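You operate a simulated robot arm through the tools that you are given. There is no shell and no other tool.

The job below is to be done with a simulated two-armed robot. You get a single attempt, and the scene is never put back.

TASK
Grease the expander and idler points as their plates say, then park the coupler.
Fine: pump only while the coupler sits on a grease point; the third point gets none.

It is judged by the outcome, as a careful person would: the job done as asked, and still so three seconds after it is handed in. It fails if anything else is knocked over, pushed out of place, dropped, spilled or broken.

THE ROBOT
Two 7-joint arms with two-finger parallel grippers on one trunk that stands fixed in place. Base frame: the origin is at the foot of the trunk, x ahead of it, y to its left, z up. Readings come in m, degrees, newtons and seconds.
The left shoulder is at [0.05, 0.187, 0.914], the right one opposite. With the tool pointing down near the work surface each hand reaches from about 0.1 to 0.66 m from the base axis, measured 20 degrees to its own side. Payload 3.43 kg a hand.
The TCP of each hand is the grasp point between the finger pads, 0.03 m short of the fingertips. In the tool frame z runs along the fingers and y along their closing line. The gripper opens to 0.094 m. The fingers are 0.028 m wide and 0.01 m thick; the gripper's body (0.05 by 0.096 m) begins 0.055 m behind the TCP.
Orientation is that of the tool frame in the base frame, as a unit quaternion [x, y, z, w]. With the fingers straight down and closing along the base's y, the tool's x points along the base's -x, its y along +y and its z along -z.

THE INTERFACE
- The arms move only by the tool servo_tool. It takes "left_increments", "right_increments" or both (then of equal length, played together; a hand with none holds still); each is a list of rows, each an object of numbers (a shift or turn left out is 0, a gripper value left out holds the last): "x", "y", "z": the shift along the tool's x, y, z in m; "ax", "ay", "az": the turn, a rotation vector about the tool's x, y, z in degrees. In form: [{"x": .., "y": .., "z": .., "ax": .., "ay": .., "az": ..}, ...]. A call has 1 to 20 rows; each row shifts and turns the commanded pose from where the row before left it, along the tool's axes as they then stand. "left_grip" and "right_grip" are, for a hand that has rows, the opening, from 0 (shut) to 1 (fully open), set as the call begins (left out, the last holds). Rows are played at 5 a second. More than 0.05 m and 8.6 degrees between two rows, or a gripper value outside its range, and nothing of the call is played. A pose out of reach is approached as far as the arm can. The call stops where the force on the tool passes 40 N (or 10 N more than at its start, if that is more) or the arm is blocked; 0.2 s more then pass. The fingers move at their own pace (about 0.153 m/s each) and stop on an object; they squeeze with about 33 N. The grip force told is the motor's: it shows also when the fingers shut on nothing. Time passes only in rows, and 0.2 s behind the last, so rows that do not move let the fingers close. It gives the time, the measured TCP pose, the force on the tool (base axes), the opening and the grip force at its end, in the units of the frame above (readings bear some noise), with the torque about the TCP (base axes, N m) and any sound that the robot's microphone picked up, and new pictures: "pictures" is both (left out), scene, wrist or none (wrist: the cameras of the hands that moved).
- Cameras (640 x 400 px; columns grow to the right, rows downward): "scene" is now at [0.13, -0.0389, 1.0656]; the picture's right is [-0.47, -0.88, 0.00], its down [-0.59, 0.31, -0.75] and it looks along [0.66, -0.35, -0.67] (base axes); focal length 321 px, centre (320, 200). "left" rides on the left gripper at [0.076, -0.014, -0.103] in its tool frame; the picture's right is [0.18, 0.98, 0.00], its down [-0.75, 0.14, -0.64] and it looks along [-0.63, 0.12, 0.77] (tool axes); focal length 243 px, centre (320, 200). "right" rides on the right gripper at [0.076, 0.014, -0.102] in its tool frame; the picture's right is [-0.18, 0.98, 0.00], its down [-0.75, -0.14, -0.64] and it looks along [-0.63, -0.12, 0.77] (tool axes); focal length 243 px, centre (320, 200). There is no depth. A picture from a camera that has moved, and an enlarged one, comes with that camera's place and axes in the base frame and with its lens.
- raise_lower(by): slides the trunk up (or, below 0, down) by that many m; the arms and the scene camera ride with it, the base frame stays. It gives what a move gives, with no picture.
- head_to(pan, tilt): turns the head with the scene camera to pan (to the left, within 80 degrees either way) and tilt (down, from -29 to 69), counted from straight ahead of the robot. It gives what a move gives, and a new picture of the scene camera.
- zoom(camera, box): a new picture of the part [left, top, right, bottom] of that camera's present view, enlarged. The clock stands still meanwhile.
- job_done(): hands the job in; it is judged then, once.

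Nothing tells you positions but the pictures and the camera data. Unless the task says otherwise, let go and move clear before handing in.

The tools are called after ">>>" by a JSON object that holds its "fn" and its "kwargs". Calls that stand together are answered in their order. servo_tool: Moves the arms, as the interface text tells. Its arguments: {"type":"object","properties":{"left_increments":{"type":"array"},"left_grip":{"type":"number"},"right_increments":{"type":"array"},"right_grip":{"type":"number"},"pictures":{"type":"string","enum":["both","scene","wrist","none"]}},"required":[]} The other tools are called the same way: raise_lower (by) slides the trunk up or down; head_to (pan, tilt) turns the head that bears the scene camera; zoom (camera, box) takes an enlarged picture of a part of a camera's view; job_done () hands the job in.

At the start:

```text
time: 0.0
left_position: [0.3404, -0.0306, 0.7853]
left_orientation: [0.0, 1.0, 0.0, 0.0]
left_contact_force: [0.0, 0.2, 1.1]
left_torque: [-0.01, -0.02, 0.01]
left_finger_gap: 0.0939
left_grasp_force: 0.1
right_position: [0.2938, -0.4425, 0.8384]
right_orientation: [0.0, 1.0, 0.0, 0.0]
right_contact_force: [0.0, -0.8, -1.1]
right_torque: [0.0, -0.02, 0.02]
right_finger_gap: 0.0939
right_grasp_force: 0.1
trunk travel left (down, up): [-0.129, 0.302]
head pan, tilt: [-28.0, 41.8]
```

scene: 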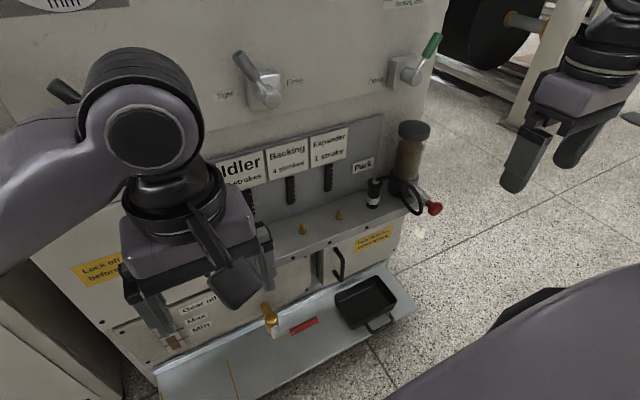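
right: 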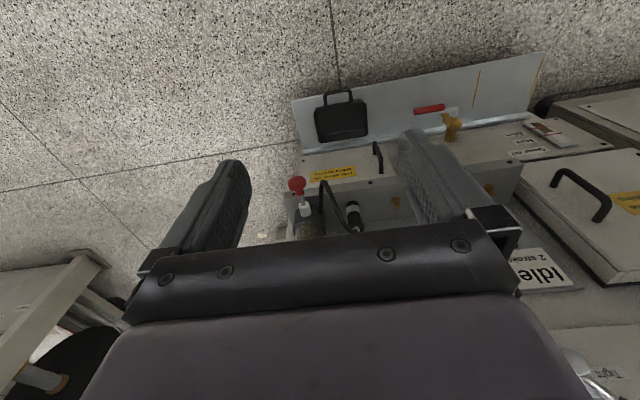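
left: 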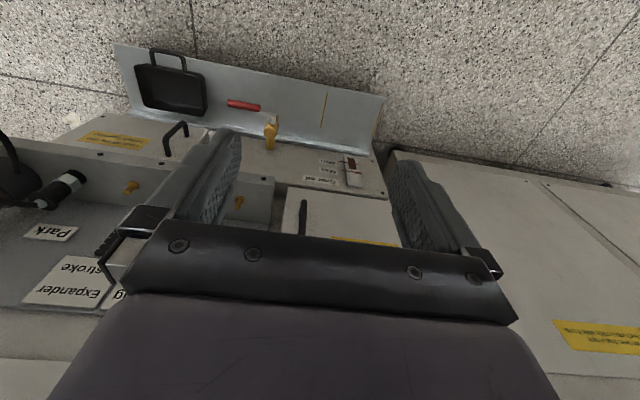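

I see a machine front with a panel of plates (Idler, Backing, Expander, Park), a shelf with grease nipples, a coupler on a park stud, and a pump with a red knob. I'll look closer before moving.

>>> {"fn": "zoom", "kwargs": {"camera": "scene", "box": [200, 100, 460, 262]}}

>>> {"fn": "zoom", "kwargs": {"camera": "scene", "box": [340, 110, 460, 230]}}

>>> {"fn": "zoom", "kwargs": {"camera": "right", "box": [260, 140, 420, 240]}}

>>> {"fn": "zoom", "kwargs": {"camera": "left", "box": [0, 120, 160, 320]}}

```text
2.46 times, centred on (330, 181) of scene
camera zoom: at [0.13, -0.0389, 1.0656], right [-0.47, -0.88, 0.0], down [-0.59, 0.31, -0.75], along [0.66, -0.35, -0.67], focal length 791 px, centre (295, 247)
```

zoom: 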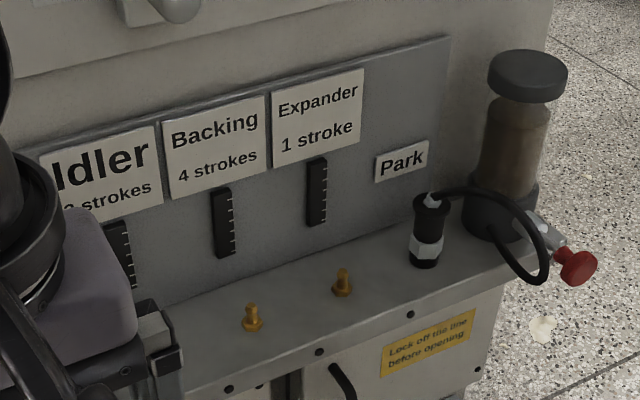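

```text
3.33 times, centred on (400, 170) of scene
camera zoom: at [0.13, -0.0389, 1.0656], right [-0.47, -0.88, 0.0], down [-0.59, 0.31, -0.75], along [0.66, -0.35, -0.67], focal length 1071 px, centre (53, 300)
```

zoom: 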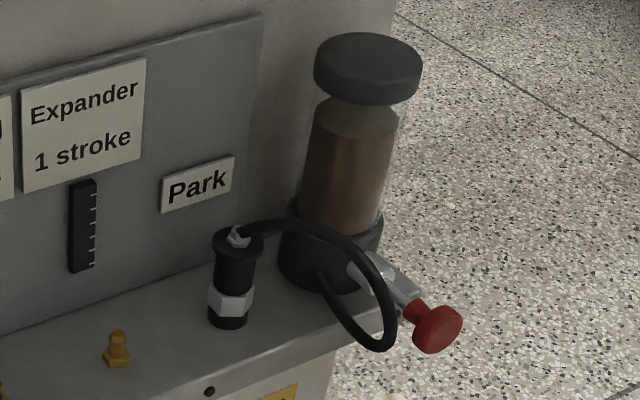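

```text
4.00 times, centred on (340, 190) of right
camera zoom: at [0.2169, -0.4307, 0.9402], right [0.18, 0.98, 0.0], down [0.75, -0.14, 0.64], along [0.63, -0.12, -0.77], focal length 970 px, centre (240, 240)
```

zoom: 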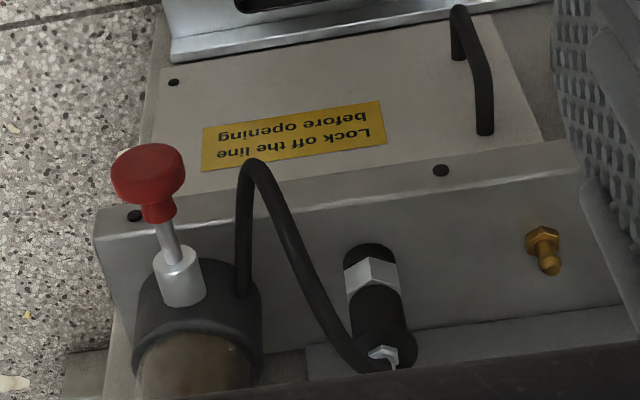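

```text
2.00 times, centred on (80, 220) of left
camera zoom: at [0.2635, -0.0462, 0.8877], right [-0.18, 0.98, 0.0], down [0.75, 0.14, 0.64], along [0.63, 0.12, -0.77], focal length 485 px, centre (800, 160)
```

zoom: 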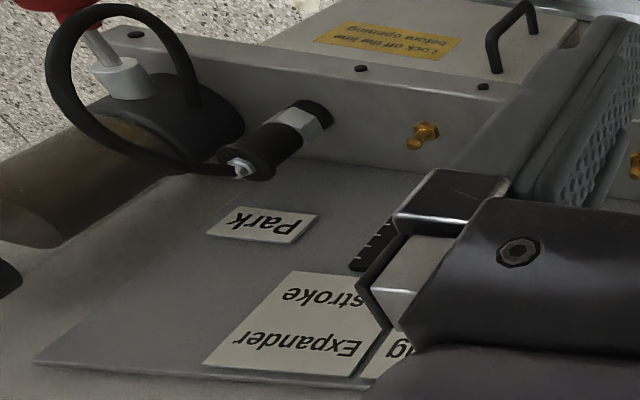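

Plates so far read: Expander 1 stroke, Backing 4, Idler partly hidden. I triangulate the coupler at about (0.583, -0.426, 0.52–0.60), expander nipple at about (0.583, -0.332) and pump knob at about (0.48, -0.526, 0.56). I'll move the left hand aside to see the idler.

>>> {"fn": "servo_tool", "kwargs": {"left_increments": [{"y": 0.04}, {"y": 0.04}, {"y": 0.04}, {"y": 0.04}, {"y": 0.04}, {"y": 0.04}, {"y": 0.04}, {"x": 0.03}, {"x": 0.03}], "pictures": "both"}}

```text
time: 2.0
left_position: [0.2792, 0.2499, 0.7859]
left_orientation: [0.001, 1.0, 0.0, 0.0]
left_contact_force: [-0.5, 0.4, -0.3]
left_torque: [0.03, -0.01, 0.01]
left_finger_gap: 0.0942
left_grasp_force: 0.0
right_position: [0.2926, -0.4443, 0.8377]
right_orientation: [0.0, 1.0, 0.0, 0.0]
right_contact_force: [0.0, 0.0, 0.5]
right_torque: [0.02, 0.03, -0.01]
right_finger_gap: 0.0943
right_grasp_force: 0.0
trunk travel left (down, up): [-0.129, 0.302]
head pan, tilt: [-28.0, 41.8]
camera scene: at [0.1301, -0.0389, 1.0656], right [-0.47, -0.88, 0.0], down [-0.59, 0.31, -0.75], along [0.66, -0.35, -0.67], focal length 321 px, centre (320, 200)
camera left: at [0.2032, 0.2346, 0.8877], right [-0.18, 0.98, 0.0], down [0.75, 0.14, 0.64], along [0.63, 0.12, -0.77], focal length 243 px, centre (320, 200)
```

scene: 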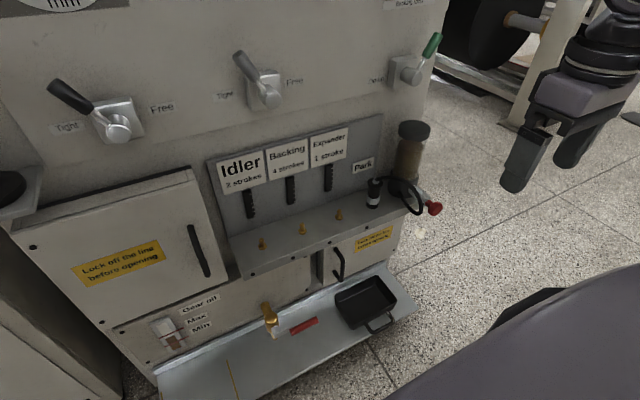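
left: 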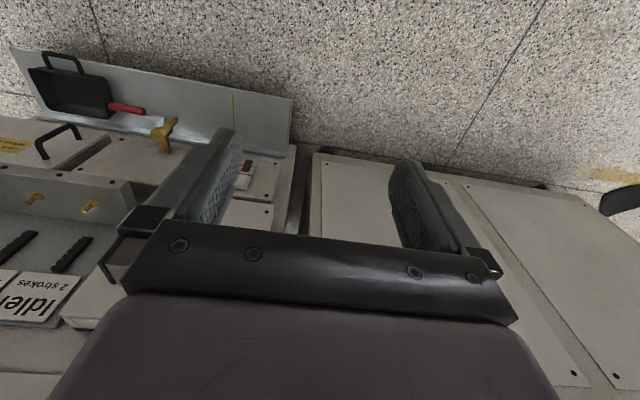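

>>> {"fn": "zoom", "kwargs": {"camera": "scene", "box": [200, 120, 360, 270]}}

>>> {"fn": "zoom", "kwargs": {"camera": "scene", "box": [220, 170, 320, 270]}}

>>> {"fn": "zoom", "kwargs": {"camera": "scene", "box": [320, 160, 460, 260]}}

```text
2.67 times, centred on (280, 195) of scene
camera zoom: at [0.1301, -0.0389, 1.0656], right [-0.47, -0.88, 0.0], down [-0.59, 0.31, -0.75], along [0.66, -0.35, -0.67], focal length 856 px, centre (427, 213)
```

zoom: 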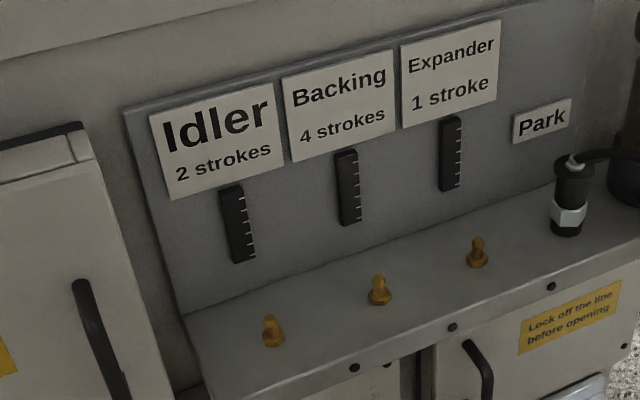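

```text
4.00 times, centred on (270, 220) of scene
camera zoom: at [0.1301, -0.0389, 1.0656], right [-0.47, -0.88, 0.0], down [-0.59, 0.31, -0.75], along [0.66, -0.35, -0.67], focal length 1285 px, centre (520, 120)
```

zoom: 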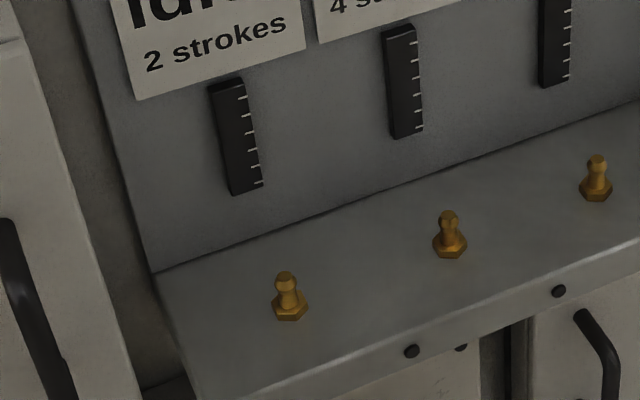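

```text
4.00 times, centred on (390, 210) of scene
camera zoom: at [0.1301, -0.0389, 1.0656], right [-0.47, -0.88, 0.0], down [-0.59, 0.31, -0.75], along [0.66, -0.35, -0.67], focal length 1285 px, centre (40, 160)
```

zoom: 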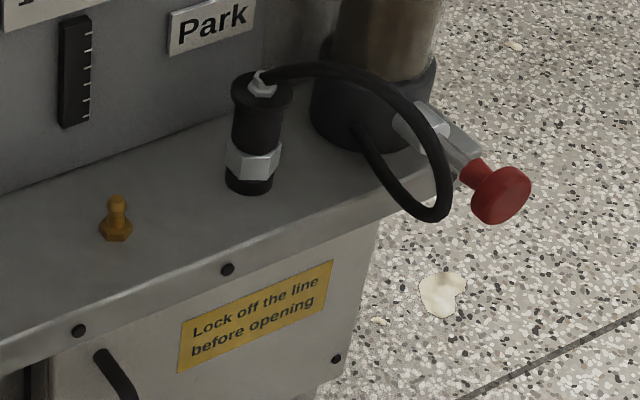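

The plates read Idler 2 strokes, Backing 4 (to be left alone) and Expander 1. The hose bulges out in front of and to the right of the coupler. I'll bring the right hand in from the front-left, with the fingers tilted 30° below horizontal.

>>> {"fn": "servo_tool", "kwargs": {"right_increments": [{"x": -0.025, "y": 0.0175, "z": 0.03}, {"x": -0.025, "y": 0.0175, "z": 0.03}, {"x": -0.025, "y": 0.0175, "z": 0.03}, {"x": -0.025, "y": 0.0175, "z": 0.03}, {"az": 7.5}, {"az": 7.5}, {"az": 7.5}, {"az": 7.5}, {"ay": -7.5}, {"ay": -7.5}, {"ay": -7.5}, {"ay": -7.5}, {"ay": -7.5}, {"ay": -7.5}, {"ay": -7.5}, {"ay": -7.5}], "right_grip": 0.6}}

```text
time: 5.4
left_position: [0.2798, 0.2508, 0.784]
left_orientation: [0.0, 1.0, 0.001, 0.0]
left_contact_force: [0.6, 0.0, -0.2]
left_torque: [0.01, 0.05, 0.02]
left_finger_gap: 0.094
left_grasp_force: 0.1
right_position: [0.3938, -0.3739, 0.7176]
right_orientation: [0.225, 0.836, -0.13, 0.484]
right_contact_force: [0.2, -0.8, 0.0]
right_torque: [0.02, 0.0, 0.03]
right_finger_gap: 0.0565
right_grasp_force: 0.0
trunk travel left (down, up): [-0.129, 0.302]
head pan, tilt: [-28.0, 41.8]
camera scene: at [0.1299, -0.0389, 1.0657], right [-0.47, -0.88, 0.0], down [-0.59, 0.31, -0.75], along [0.66, -0.35, -0.67], focal length 321 px, centre (320, 200)
camera right: at [0.29, -0.2995, 0.7025], right [0.57, 0.8, 0.16], down [-0.23, -0.03, 0.97], along [0.79, -0.59, 0.17], focal length 243 px, centre (320, 200)
```

scene: 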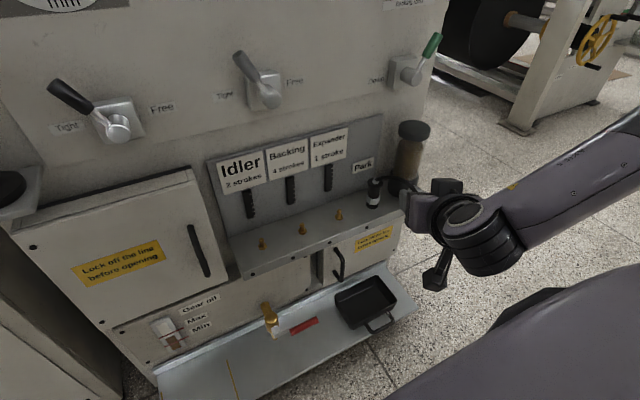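
right: 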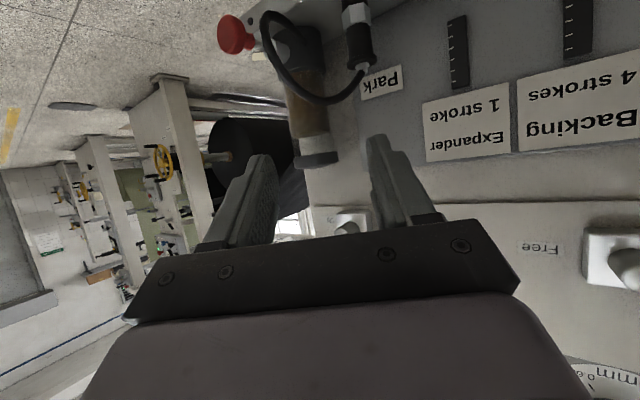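

>>> {"fn": "zoom", "kwargs": {"camera": "right", "box": [200, 0, 440, 150]}}

```text
2.67 times, centred on (320, 75) of right
camera zoom: at [0.29, -0.2995, 0.7025], right [0.57, 0.8, 0.16], down [-0.23, -0.03, 0.97], along [0.79, -0.59, 0.17], focal length 647 px, centre (320, 533)
```

zoom: 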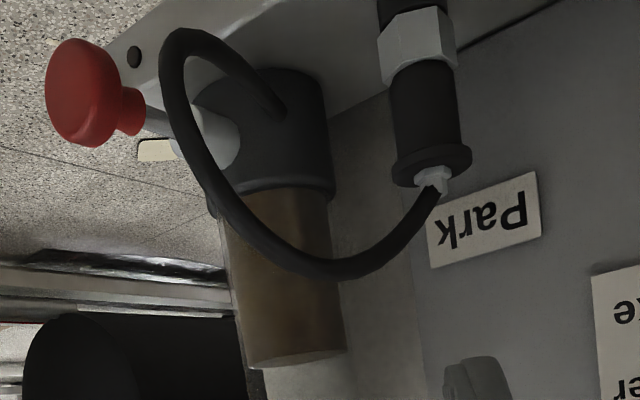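

>>> {"fn": "servo_tool", "kwargs": {"right_increments": [{"x": 0.0076, "y": 0.01245, "z": 0.0326}, {"x": 0.0076, "y": 0.01245, "z": 0.0326}, {"x": 0.0076, "y": 0.01245, "z": 0.0326}, {"x": 0.0076, "y": 0.01245, "z": 0.0326}, {}]}}

```text
time: 6.6
left_position: [0.2797, 0.2511, 0.7853]
left_orientation: [0.001, 1.0, 0.0, -0.001]
left_contact_force: [0.3, 0.5, -0.3]
left_torque: [0.0, 0.01, -0.01]
left_finger_gap: 0.0937
left_grasp_force: 0.0
right_position: [0.4988, -0.386, 0.6419]
right_orientation: [0.224, 0.837, -0.129, 0.482]
right_contact_force: [-0.5, 0.3, -0.3]
right_torque: [0.0, -0.01, -0.01]
right_finger_gap: 0.0567
right_grasp_force: 0.1
right hand out of reach, approached as far as the arm can: row 4
trunk travel left (down, up): [-0.129, 0.302]
head pan, tilt: [-28.0, 41.8]
camera scene: at [0.13, -0.039, 1.0656], right [-0.47, -0.88, 0.0], down [-0.59, 0.31, -0.75], along [0.66, -0.35, -0.67], focal length 321 px, centre (320, 200)
camera right: at [0.3958, -0.3115, 0.627], right [0.57, 0.81, 0.16], down [-0.23, -0.03, 0.97], along [0.79, -0.59, 0.16], focal length 243 px, centre (320, 200)
```

scene: 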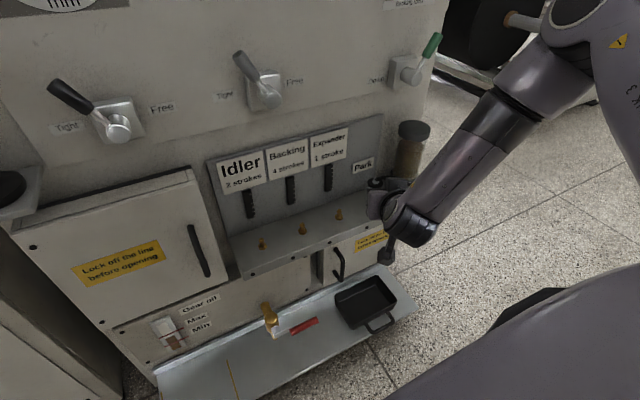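
right: 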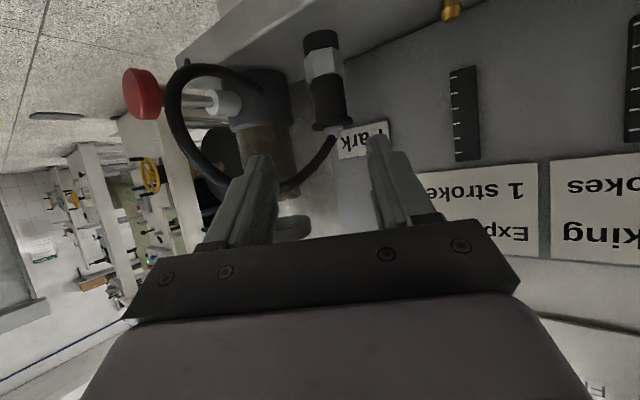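

The right arm runs out of reach from this height. I'll back off, lift the left hand a little, and lower the trunk to bring the shoulder nearer the work.

>>> {"fn": "servo_tool", "kwargs": {"right_increments": [{"z": -0.035, "x": -0.01}, {"z": -0.035, "x": -0.01}, {"z": -0.035, "x": -0.01}], "left_increments": [{"z": -0.035}, {"z": -0.035}, {"z": -0.035}], "pictures": "none"}}

>>> {"fn": "raise_lower", "kwargs": {"by": -0.11}}

>>> {"fn": "head_to", "kwargs": {"pan": -33, "tilt": 38}}

```text
time: 7.4
left_position: [0.2799, 0.25, 0.8909]
left_orientation: [-0.001, 1.0, 0.0, -0.001]
left_contact_force: [0.8, 0.1, 0.2]
left_torque: [0.01, 0.03, -0.01]
left_finger_gap: 0.094
left_grasp_force: 0.0
right_position: [0.433, -0.3476, 0.7215]
right_orientation: [0.224, 0.836, -0.13, 0.483]
right_contact_force: [0.1, 0.2, -0.6]
right_torque: [0.02, -0.02, 0.0]
right_finger_gap: 0.0562
right_grasp_force: 0.0
trunk travel left (down, up): [-0.129, 0.302]
head pan, tilt: [-28.0, 41.8]
```

```text
time: 8.8
left_position: [0.2801, 0.2503, 0.7812]
left_orientation: [0.0, 1.0, 0.0, -0.001]
left_contact_force: [-0.5, 0.2, -0.9]
left_torque: [0.03, -0.01, 0.0]
left_finger_gap: 0.094
left_grasp_force: 0.0
right_position: [0.4338, -0.3485, 0.6108]
right_orientation: [0.224, 0.836, -0.13, 0.483]
right_contact_force: [-0.2, -0.7, 0.0]
right_torque: [0.0, -0.01, 0.01]
right_finger_gap: 0.0562
right_grasp_force: 0.0
trunk travel left (down, up): [-0.019, 0.412]
head pan, tilt: [-28.0, 41.8]
```

```text
time: 9.5
left_position: [0.2796, 0.2506, 0.781]
left_orientation: [0.0, 1.0, 0.0, 0.0]
left_contact_force: [0.4, -0.1, -0.1]
left_torque: [0.0, 0.0, 0.02]
left_finger_gap: 0.0941
left_grasp_force: 0.0
right_position: [0.4327, -0.3473, 0.6106]
right_orientation: [0.225, 0.836, -0.13, 0.482]
right_contact_force: [-0.2, -0.2, 0.1]
right_torque: [0.01, -0.01, -0.03]
right_finger_gap: 0.0564
right_grasp_force: 0.0
trunk travel left (down, up): [-0.019, 0.412]
head pan, tilt: [-33.0, 38.0]
camera scene: at [0.1284, -0.0466, 0.9612], right [-0.54, -0.84, 0.0], down [-0.52, 0.34, -0.79], along [0.66, -0.43, -0.62], focal length 321 px, centre (320, 200)
```

scene: 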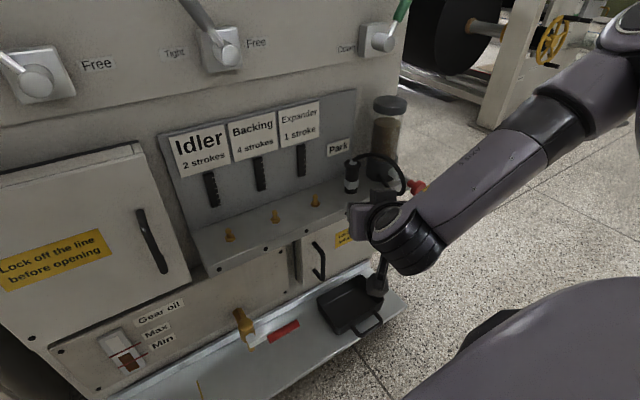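

>>> {"fn": "servo_tool", "kwargs": {"right_increments": [{"x": -0.0258, "y": 0.0038, "z": 0.0297}, {"x": -0.0257, "y": 0.0038, "z": 0.0297}, {}]}}

```text
time: 10.3
left_position: [0.2799, 0.251, 0.7803]
left_orientation: [0.001, 1.0, 0.0, -0.001]
left_contact_force: [-1.3, -0.9, 0.3]
left_torque: [-0.01, 0.0, 0.02]
left_finger_gap: 0.0942
left_grasp_force: 0.0
right_position: [0.504, -0.3798, 0.6265]
right_orientation: [0.224, 0.837, -0.129, 0.483]
right_contact_force: [-0.2, -0.1, -0.5]
right_torque: [0.02, 0.0, 0.01]
right_finger_gap: 0.0565
right_grasp_force: 0.1
trunk travel left (down, up): [-0.019, 0.412]
head pan, tilt: [-33.0, 38.0]
camera scene: at [0.1284, -0.0466, 0.9612], right [-0.54, -0.84, 0.0], down [-0.52, 0.34, -0.79], along [0.66, -0.43, -0.62], focal length 321 px, centre (320, 200)
camera right: at [0.4015, -0.3055, 0.6113], right [0.57, 0.81, 0.16], down [-0.23, -0.03, 0.97], along [0.79, -0.59, 0.16], focal length 243 px, centre (320, 200)
```

scene: 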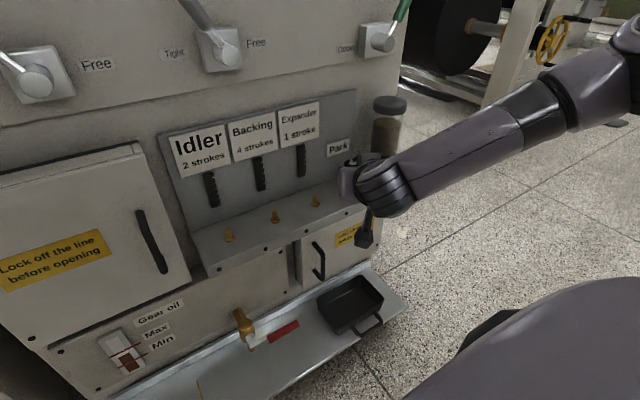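
right: 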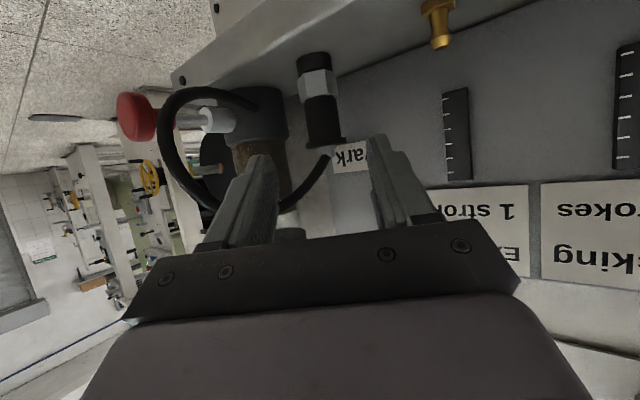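

>>> {"fn": "servo_tool", "kwargs": {"right_increments": [{"z": 0.015}, {"z": 0.015}, {"z": 0.015}, {"z": 0.015}, {}]}}

>>> {"fn": "zoom", "kwargs": {"camera": "right", "box": [160, 0, 480, 200]}}

```text
time: 11.5
left_position: [0.2803, 0.2507, 0.7808]
left_orientation: [0.0, 1.0, -0.001, 0.0]
left_contact_force: [-0.8, 0.0, -0.4]
left_torque: [0.01, 0.0, 0.01]
left_finger_gap: 0.0938
left_grasp_force: 0.1
right_position: [0.5492, -0.406, 0.5957]
right_orientation: [0.224, 0.837, -0.129, 0.483]
right_contact_force: [0.0, 0.1, 0.1]
right_torque: [-0.02, 0.0, -0.03]
right_finger_gap: 0.0565
right_grasp_force: 0.0
trunk travel left (down, up): [-0.019, 0.412]
head pan, tilt: [-33.0, 38.0]
camera scene: at [0.1284, -0.0466, 0.9612], right [-0.54, -0.84, 0.0], down [-0.52, 0.34, -0.79], along [0.66, -0.43, -0.62], focal length 321 px, centre (320, 200)
camera right: at [0.4465, -0.3314, 0.5808], right [0.57, 0.81, 0.16], down [-0.23, -0.03, 0.97], along [0.79, -0.59, 0.16], focal length 243 px, centre (320, 200)
```

scene: 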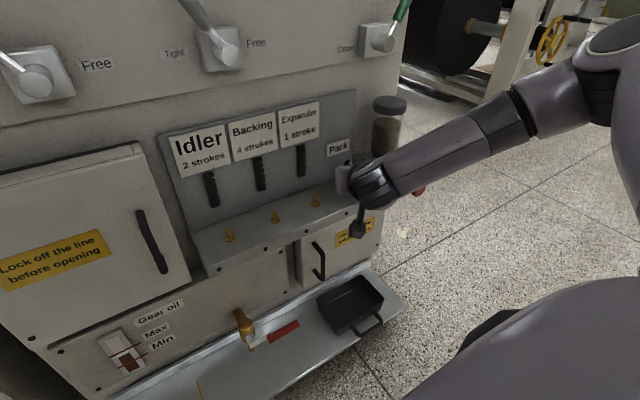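
right: 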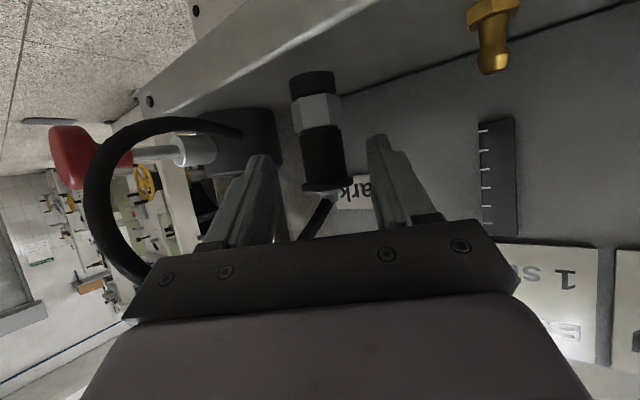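

```text
2.00 times, centred on (320, 100) of right
camera zoom: at [0.4465, -0.3314, 0.5808], right [0.57, 0.81, 0.16], down [-0.23, -0.03, 0.97], along [0.79, -0.59, 0.16], focal length 485 px, centre (320, 400)
```

zoom: 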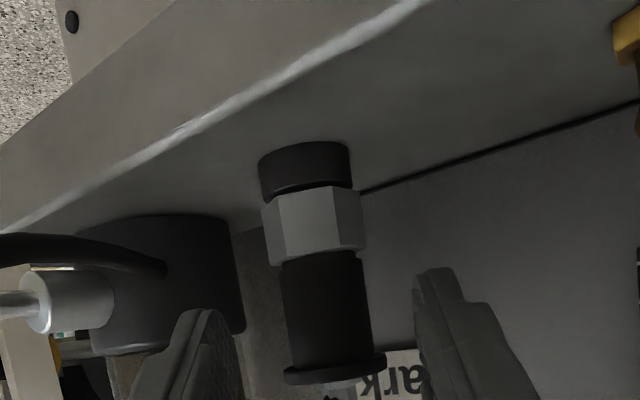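

Alignment on the coupler is good. I'll flatten the hand closer to horizontal so its body passes under the hose that leaves the coupler top.

>>> {"fn": "servo_tool", "kwargs": {"right_increments": [{"ay": -6.7}, {"ay": -6.7}, {"ay": -6.6}, {"x": 0.0147, "z": -0.004}, {}]}}

>>> {"fn": "zoom", "kwargs": {"camera": "right", "box": [160, 0, 480, 200]}}

>>> {"fn": "zoom", "kwargs": {"camera": "scene", "box": [300, 80, 440, 260]}}

```text
time: 12.7
left_position: [0.2806, 0.2504, 0.7809]
left_orientation: [0.0, 1.0, 0.0, 0.0]
left_contact_force: [-0.7, -0.2, -0.1]
left_torque: [0.01, 0.0, -0.03]
left_finger_gap: 0.0942
left_grasp_force: 0.0
right_position: [0.5399, -0.4086, 0.5969]
right_orientation: [0.198, 0.74, -0.166, 0.621]
right_contact_force: [-0.3, 0.1, 0.4]
right_torque: [0.0, 0.0, 0.04]
right_finger_gap: 0.0563
right_grasp_force: 0.1
right hand out of reach, approached as far as the arm can: row 3, 4
trunk travel left (down, up): [-0.019, 0.412]
head pan, tilt: [-33.0, 38.0]
camera scene: at [0.1284, -0.0466, 0.9613], right [-0.54, -0.84, 0.0], down [-0.52, 0.34, -0.79], along [0.66, -0.43, -0.62], focal length 321 px, centre (320, 200)
camera right: at [0.4466, -0.3396, 0.5387], right [0.52, 0.84, 0.18], down [-0.51, 0.13, 0.85], along [0.69, -0.53, 0.49], focal length 243 px, centre (320, 200)
```

scene: 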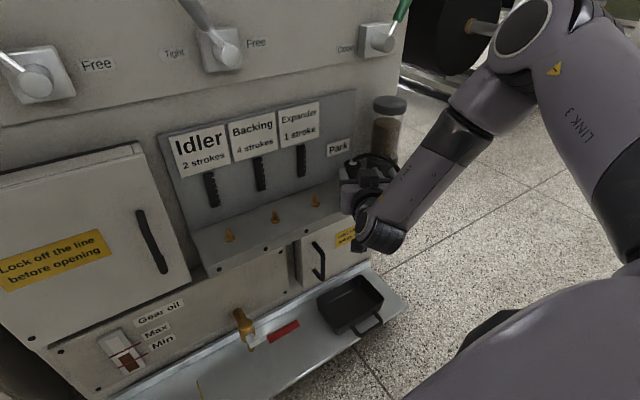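
right: 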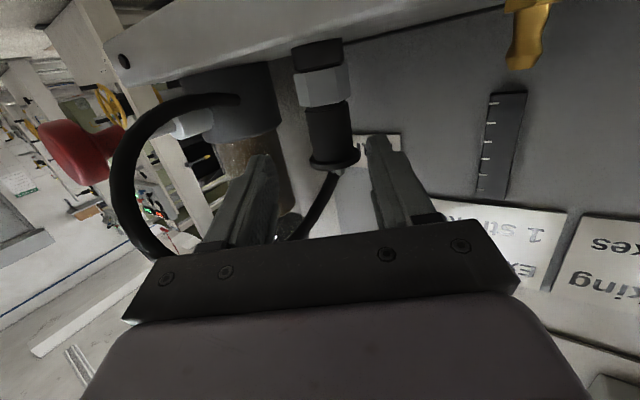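

```text
2.00 times, centred on (320, 100) of right
camera zoom: at [0.4466, -0.3396, 0.5387], right [0.52, 0.84, 0.18], down [-0.51, 0.13, 0.85], along [0.69, -0.53, 0.49], focal length 485 px, centre (320, 400)
```

zoom: 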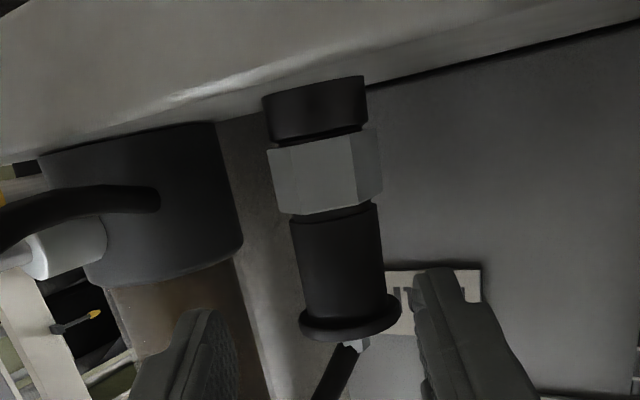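

```text
2.22 times, centred on (370, 170) of scene
camera zoom: at [0.1284, -0.0466, 0.9613], right [-0.54, -0.84, 0.0], down [-0.52, 0.34, -0.79], along [0.66, -0.43, -0.62], focal length 714 px, centre (209, 267)
```

zoom: 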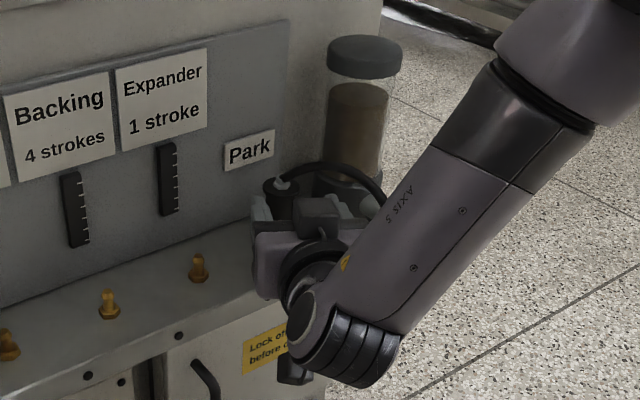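

The arm meets a wrist limit at that angle. I'll back off a little, return to about 24° below horizontal and re-check.

>>> {"fn": "servo_tool", "kwargs": {"right_increments": [{"z": -0.02}, {"ay": 7}, {"ay": 7}, {}], "pictures": "none"}}

>>> {"fn": "raise_lower", "kwargs": {"by": -0.015}}

```text
time: 13.7
left_position: [0.2797, 0.2502, 0.7807]
left_orientation: [0.0, 1.0, 0.0, 0.001]
left_contact_force: [0.9, -0.7, 0.7]
left_torque: [-0.01, 0.01, -0.03]
left_finger_gap: 0.0942
left_grasp_force: 0.0
right_position: [0.522, -0.397, 0.5997]
right_orientation: [0.217, 0.81, -0.141, 0.526]
right_contact_force: [-0.7, -0.1, 0.4]
right_torque: [0.01, -0.02, 0.01]
right_finger_gap: 0.0564
right_grasp_force: 0.0
trunk travel left (down, up): [-0.019, 0.412]
head pan, tilt: [-33.0, 38.0]
```

```text
time: 14.3
left_position: [0.2807, 0.2504, 0.766]
left_orientation: [-0.001, 1.0, 0.0, -0.001]
left_contact_force: [-0.4, -0.4, 1.6]
left_torque: [0.0, -0.02, 0.01]
left_finger_gap: 0.0941
left_grasp_force: 0.1
right_position: [0.5225, -0.3985, 0.5843]
right_orientation: [0.218, 0.81, -0.141, 0.525]
right_contact_force: [0.0, 0.1, -0.1]
right_torque: [-0.01, 0.02, 0.01]
right_finger_gap: 0.0564
right_grasp_force: 0.1
trunk travel left (down, up): [-0.004, 0.427]
head pan, tilt: [-33.0, 38.0]
```

>>> {"fn": "servo_tool", "kwargs": {"right_increments": [{"x": -0.0163, "y": 0.0064}, {"z": 0.015}, {"z": 0.01}, {}]}}

>>> {"fn": "zoom", "kwargs": {"camera": "right", "box": [160, 50, 480, 250]}}

>>> {"fn": "zoom", "kwargs": {"camera": "scene", "box": [300, 80, 440, 260]}}

```text
time: 15.3
left_position: [0.2804, 0.2505, 0.7658]
left_orientation: [0.0, 1.0, 0.0, 0.0]
left_contact_force: [0.1, -0.2, 0.9]
left_torque: [0.02, 0.0, 0.02]
left_finger_gap: 0.0941
left_grasp_force: 0.0
right_position: [0.5503, -0.4074, 0.5897]
right_orientation: [0.216, 0.81, -0.141, 0.526]
right_contact_force: [0.0, 0.2, 0.6]
right_torque: [-0.04, -0.03, 0.0]
right_finger_gap: 0.0564
right_grasp_force: 0.2
trunk travel left (down, up): [-0.004, 0.427]
head pan, tilt: [-33.0, 38.0]
camera scene: at [0.1284, -0.0466, 0.9462], right [-0.54, -0.84, 0.0], down [-0.52, 0.34, -0.79], along [0.66, -0.43, -0.62], focal length 321 px, centre (320, 200)
camera right: at [0.4497, -0.3335, 0.5614], right [0.56, 0.81, 0.17], down [-0.31, 0.02, 0.95], along [0.77, -0.58, 0.27], focal length 243 px, centre (320, 200)
```

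scene: 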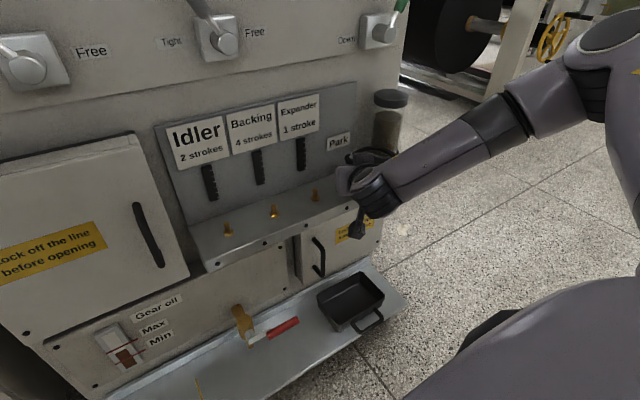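
right: 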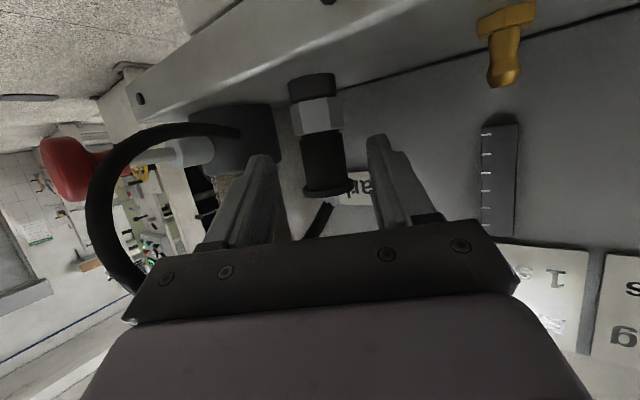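

```text
2.00 times, centred on (320, 150) of right
camera zoom: at [0.4497, -0.3335, 0.5614], right [0.56, 0.81, 0.17], down [-0.31, 0.02, 0.95], along [0.77, -0.58, 0.27], focal length 485 px, centre (320, 300)
```

zoom: 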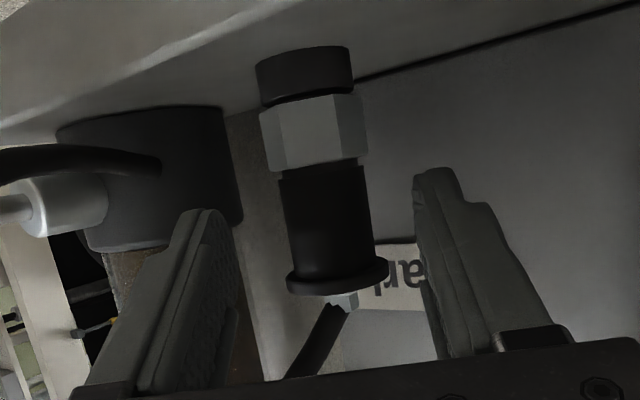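

```text
2.22 times, centred on (370, 170) of scene
camera zoom: at [0.1284, -0.0466, 0.9462], right [-0.54, -0.84, 0.0], down [-0.52, 0.34, -0.79], along [0.66, -0.43, -0.62], focal length 714 px, centre (209, 267)
```

zoom: 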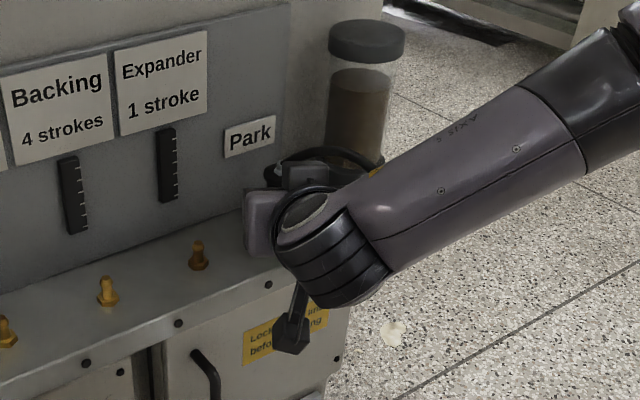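

>>> {"fn": "servo_tool", "kwargs": {"right_increments": [{"z": 0.012}, {"z": 0.011}, {"z": 0.01}, {}]}}

>>> {"fn": "zoom", "kwargs": {"camera": "right", "box": [160, 50, 480, 250]}}

```text
time: 16.3
left_position: [0.2794, 0.2517, 0.7652]
left_orientation: [0.0, 1.0, 0.0, 0.0]
left_contact_force: [-0.1, 0.1, -0.5]
left_torque: [0.0, -0.03, -0.02]
left_finger_gap: 0.0936
left_grasp_force: 0.1
right_position: [0.5765, -0.4228, 0.5752]
right_orientation: [0.216, 0.81, -0.141, 0.526]
right_contact_force: [0.3, -0.6, -0.2]
right_torque: [-0.02, 0.0, -0.01]
right_finger_gap: 0.0566
right_grasp_force: 0.1
trunk travel left (down, up): [-0.004, 0.427]
head pan, tilt: [-33.0, 38.0]
camera scene: at [0.1284, -0.0466, 0.9462], right [-0.54, -0.84, 0.0], down [-0.52, 0.34, -0.79], along [0.66, -0.43, -0.62], focal length 321 px, centre (320, 200)
camera right: at [0.4753, -0.3489, 0.5475], right [0.56, 0.81, 0.17], down [-0.31, 0.02, 0.95], along [0.77, -0.58, 0.27], focal length 243 px, centre (320, 200)
```

scene: 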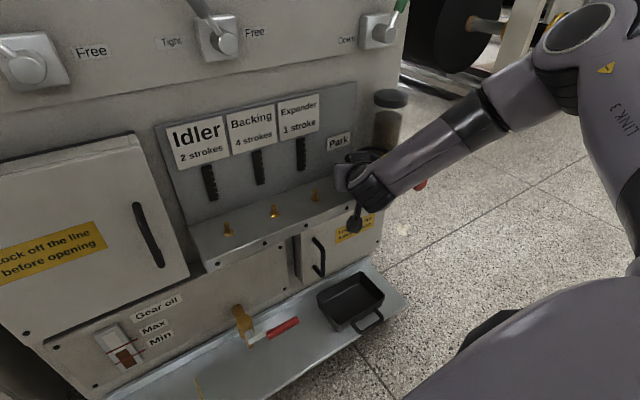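
right: 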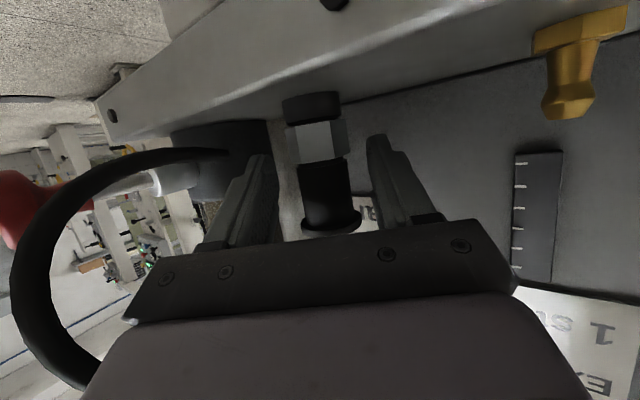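

```text
2.00 times, centred on (320, 150) of right
camera zoom: at [0.4753, -0.3489, 0.5475], right [0.56, 0.81, 0.17], down [-0.31, 0.02, 0.95], along [0.77, -0.58, 0.27], focal length 485 px, centre (320, 300)
```

zoom: 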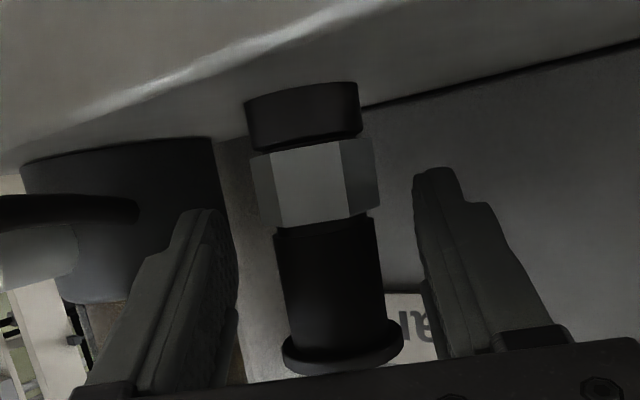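

The coupler body is between the pads. I'll centre slightly and close on it.

>>> {"fn": "servo_tool", "kwargs": {"right_increments": [{"y": 0.002}], "pictures": "none"}}

>>> {"fn": "servo_tool", "kwargs": {"right_increments": [{}, {}, {}], "right_grip": 0.0, "pictures": "wrist"}}

```text
time: 16.7
left_position: [0.2815, 0.251, 0.7647]
left_orientation: [0.0, 1.0, 0.0, 0.0]
left_contact_force: [0.0, 0.3, 0.4]
left_torque: [-0.01, 0.03, -0.02]
left_finger_gap: 0.0941
left_grasp_force: 0.1
right_position: [0.5772, -0.4208, 0.5753]
right_orientation: [0.217, 0.81, -0.141, 0.526]
right_contact_force: [0.8, 0.3, 0.3]
right_torque: [-0.02, -0.01, 0.02]
right_finger_gap: 0.0567
right_grasp_force: 0.1
trunk travel left (down, up): [-0.004, 0.427]
head pan, tilt: [-33.0, 38.0]
```

```text
time: 17.5
left_position: [0.2791, 0.2505, 0.7648]
left_orientation: [0.0, 1.0, 0.0, 0.0]
left_contact_force: [-0.2, -0.1, 0.0]
left_torque: [0.0, -0.01, 0.0]
left_finger_gap: 0.094
left_grasp_force: 0.0
right_position: [0.5777, -0.4205, 0.5749]
right_orientation: [0.217, 0.811, -0.141, 0.525]
right_contact_force: [-0.1, -0.5, 0.3]
right_torque: [0.0, 0.01, 0.0]
right_finger_gap: 0.0307
right_grasp_force: 33.5
trunk travel left (down, up): [-0.004, 0.427]
head pan, tilt: [-33.0, 38.0]
camera right: at [0.4763, -0.3471, 0.5474], right [0.56, 0.81, 0.17], down [-0.31, 0.02, 0.95], along [0.77, -0.58, 0.27], focal length 243 px, centre (320, 200)
```

right: 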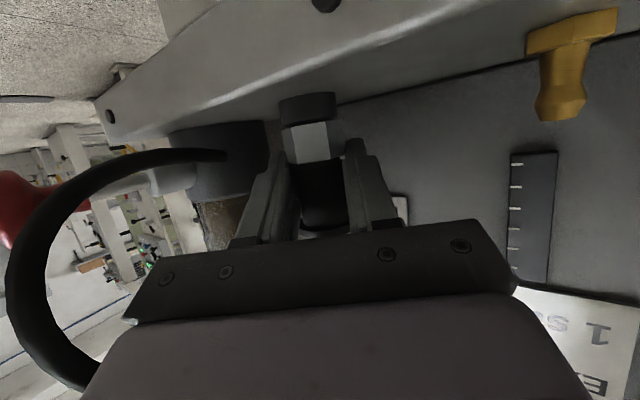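

>>> {"fn": "servo_tool", "kwargs": {"right_increments": [{"x": -0.00914, "z": -0.00407}, {"x": -0.00914, "z": -0.00407}, {"x": -0.00914, "z": -0.00407}, {"x": -0.00914, "z": -0.00407}, {"x": -0.00914, "z": -0.00407}, {"x": -0.00914, "z": -0.00407}, {}]}}

>>> {"fn": "zoom", "kwargs": {"camera": "right", "box": [160, 0, 640, 300]}}

>>> {"fn": "zoom", "kwargs": {"camera": "scene", "box": [180, 80, 440, 260]}}

```text
time: 19.1
left_position: [0.2804, 0.2503, 0.7663]
left_orientation: [0.001, 1.0, 0.001, 0.0]
left_contact_force: [0.0, 0.6, 0.2]
left_torque: [0.01, 0.03, -0.04]
left_finger_gap: 0.0943
left_grasp_force: 0.1
right_position: [0.5775, -0.421, 0.6353]
right_orientation: [0.217, 0.81, -0.141, 0.526]
right_contact_force: [-0.4, 0.2, -1.0]
right_torque: [0.03, -0.01, -0.02]
right_finger_gap: 0.0306
right_grasp_force: 32.6
trunk travel left (down, up): [-0.004, 0.427]
head pan, tilt: [-33.0, 38.0]
camera scene: at [0.1285, -0.0467, 0.9462], right [-0.54, -0.84, 0.0], down [-0.52, 0.34, -0.79], along [0.66, -0.43, -0.62], focal length 321 px, centre (320, 200)
camera right: at [0.4762, -0.3469, 0.6072], right [0.56, 0.81, 0.17], down [-0.31, 0.02, 0.95], along [0.77, -0.58, 0.26], focal length 243 px, centre (320, 200)
```

scene: 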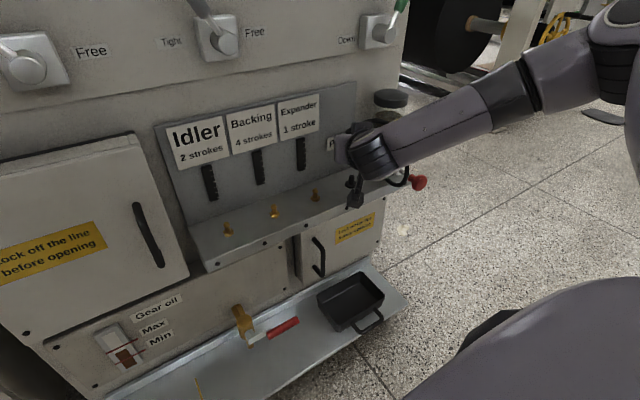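
right: 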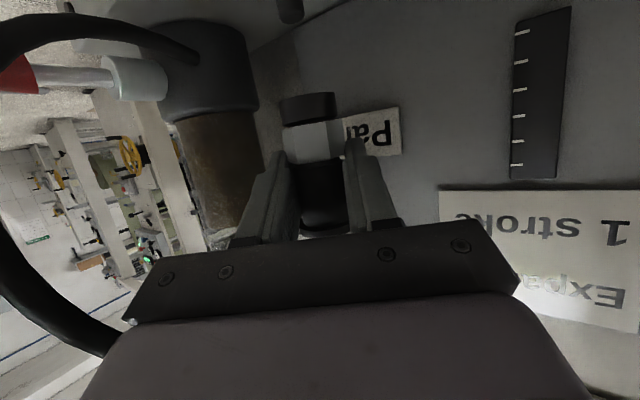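

```text
1.33 times, centred on (400, 150) of right
camera zoom: at [0.4762, -0.3469, 0.6072], right [0.56, 0.81, 0.17], down [-0.31, 0.02, 0.95], along [0.77, -0.58, 0.26], focal length 324 px, centre (213, 267)
```

zoom: 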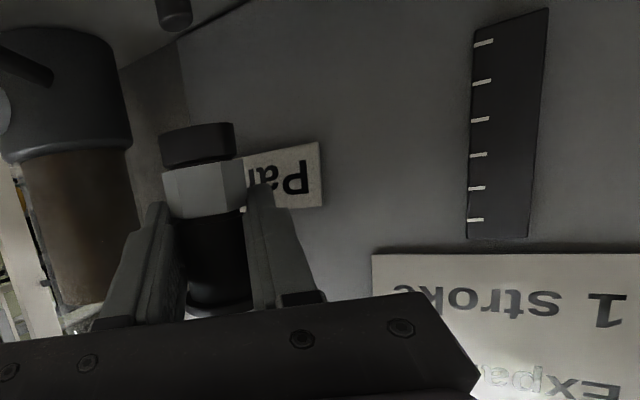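

```text
2.22 times, centred on (310, 170) of scene
camera zoom: at [0.1285, -0.0467, 0.9462], right [-0.54, -0.84, 0.0], down [-0.52, 0.34, -0.79], along [0.66, -0.43, -0.62], focal length 714 px, centre (342, 267)
```

zoom: 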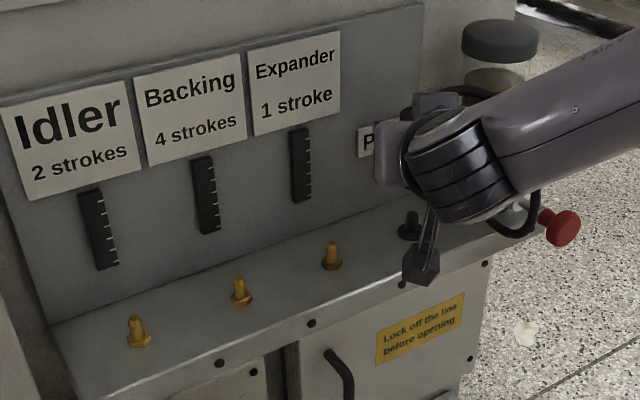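

The coupler came off the park stud cleanly. The stud and the three nipples lie in one row about 0.095 m apart in y. I'll back away from the panel gauges, shift to the expander, and swing the hand to point straight ahead for clearance.

>>> {"fn": "servo_tool", "kwargs": {"right_increments": [{"x": 0.0127, "y": 0.021, "z": -0.0202}, {"x": 0.0127, "y": 0.021, "z": -0.0202}, {"x": 0.0127, "y": 0.021, "z": -0.0202}, {"ax": -6.855, "az": -3.05}, {"ax": -6.855, "az": -3.05}, {"ax": -6.855, "az": -3.05}, {"ax": -6.855, "az": -3.05}, {}]}}

>>> {"fn": "zoom", "kwargs": {"camera": "right", "box": [160, 0, 480, 200]}}

>>> {"fn": "zoom", "kwargs": {"camera": "scene", "box": [180, 80, 440, 260]}}

```text
time: 20.9
left_position: [0.2807, 0.2494, 0.7662]
left_orientation: [0.0, 1.0, 0.0, 0.0]
left_contact_force: [0.5, -0.2, 0.3]
left_torque: [0.02, -0.01, 0.05]
left_finger_gap: 0.094
left_grasp_force: 0.1
right_position: [0.5466, -0.3304, 0.6255]
right_orientation: [-0.001, 0.839, 0.0, 0.545]
right_contact_force: [0.4, -1.5, -1.6]
right_torque: [0.0, -0.04, 0.0]
right_finger_gap: 0.0304
right_grasp_force: 32.7
trunk travel left (down, up): [-0.004, 0.427]
head pan, tilt: [-33.0, 38.0]
camera scene: at [0.1285, -0.0467, 0.9462], right [-0.54, -0.84, 0.0], down [-0.52, 0.34, -0.79], along [0.66, -0.43, -0.62], focal length 321 px, centre (320, 200)
camera right: at [0.4225, -0.3178, 0.5972], right [0.07, 0.98, 0.17], down [-0.28, -0.14, 0.95], along [0.96, -0.12, 0.26], focal length 243 px, centre (320, 200)
```

scene: 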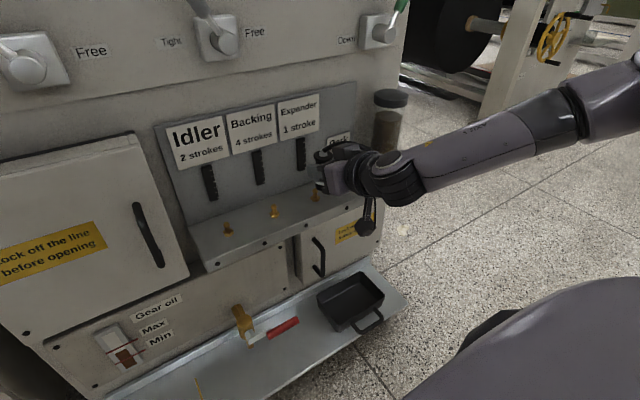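
right: 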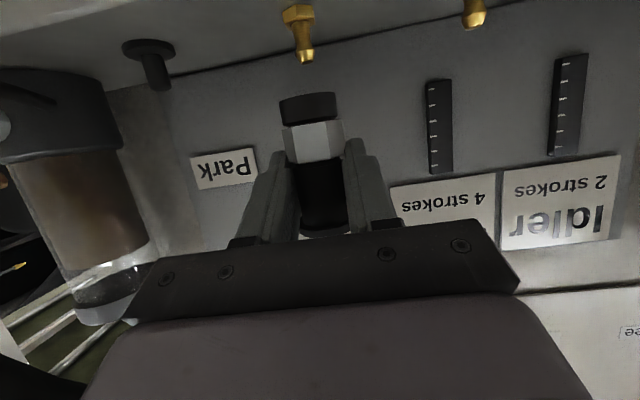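

```text
2.00 times, centred on (320, 100) of right
camera zoom: at [0.4225, -0.3178, 0.5972], right [0.07, 0.98, 0.17], down [-0.28, -0.14, 0.95], along [0.96, -0.12, 0.26], focal length 485 px, centre (320, 400)
```

zoom: 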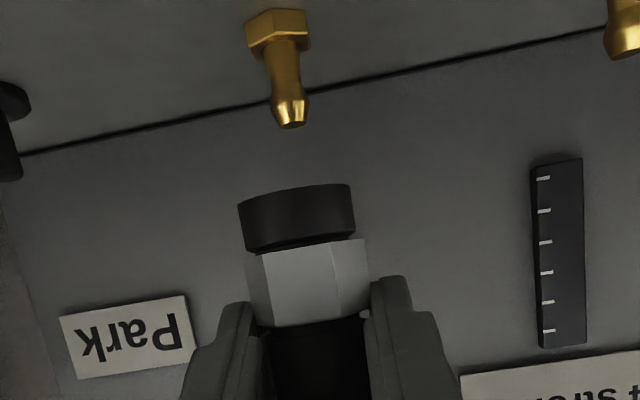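

```text
2.22 times, centred on (310, 170) of scene
camera zoom: at [0.1285, -0.0467, 0.9462], right [-0.54, -0.84, 0.0], down [-0.52, 0.34, -0.79], along [0.66, -0.43, -0.62], focal length 714 px, centre (342, 267)
```

zoom: 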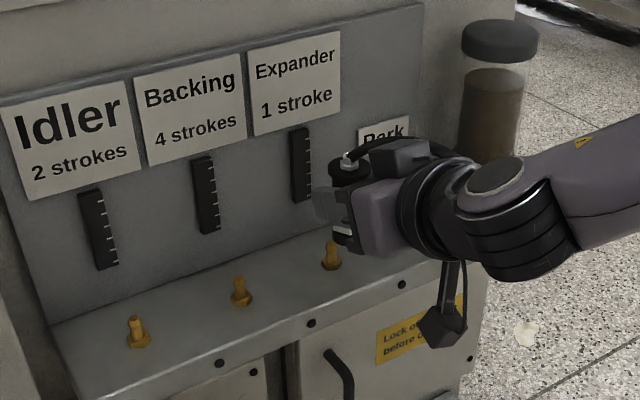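

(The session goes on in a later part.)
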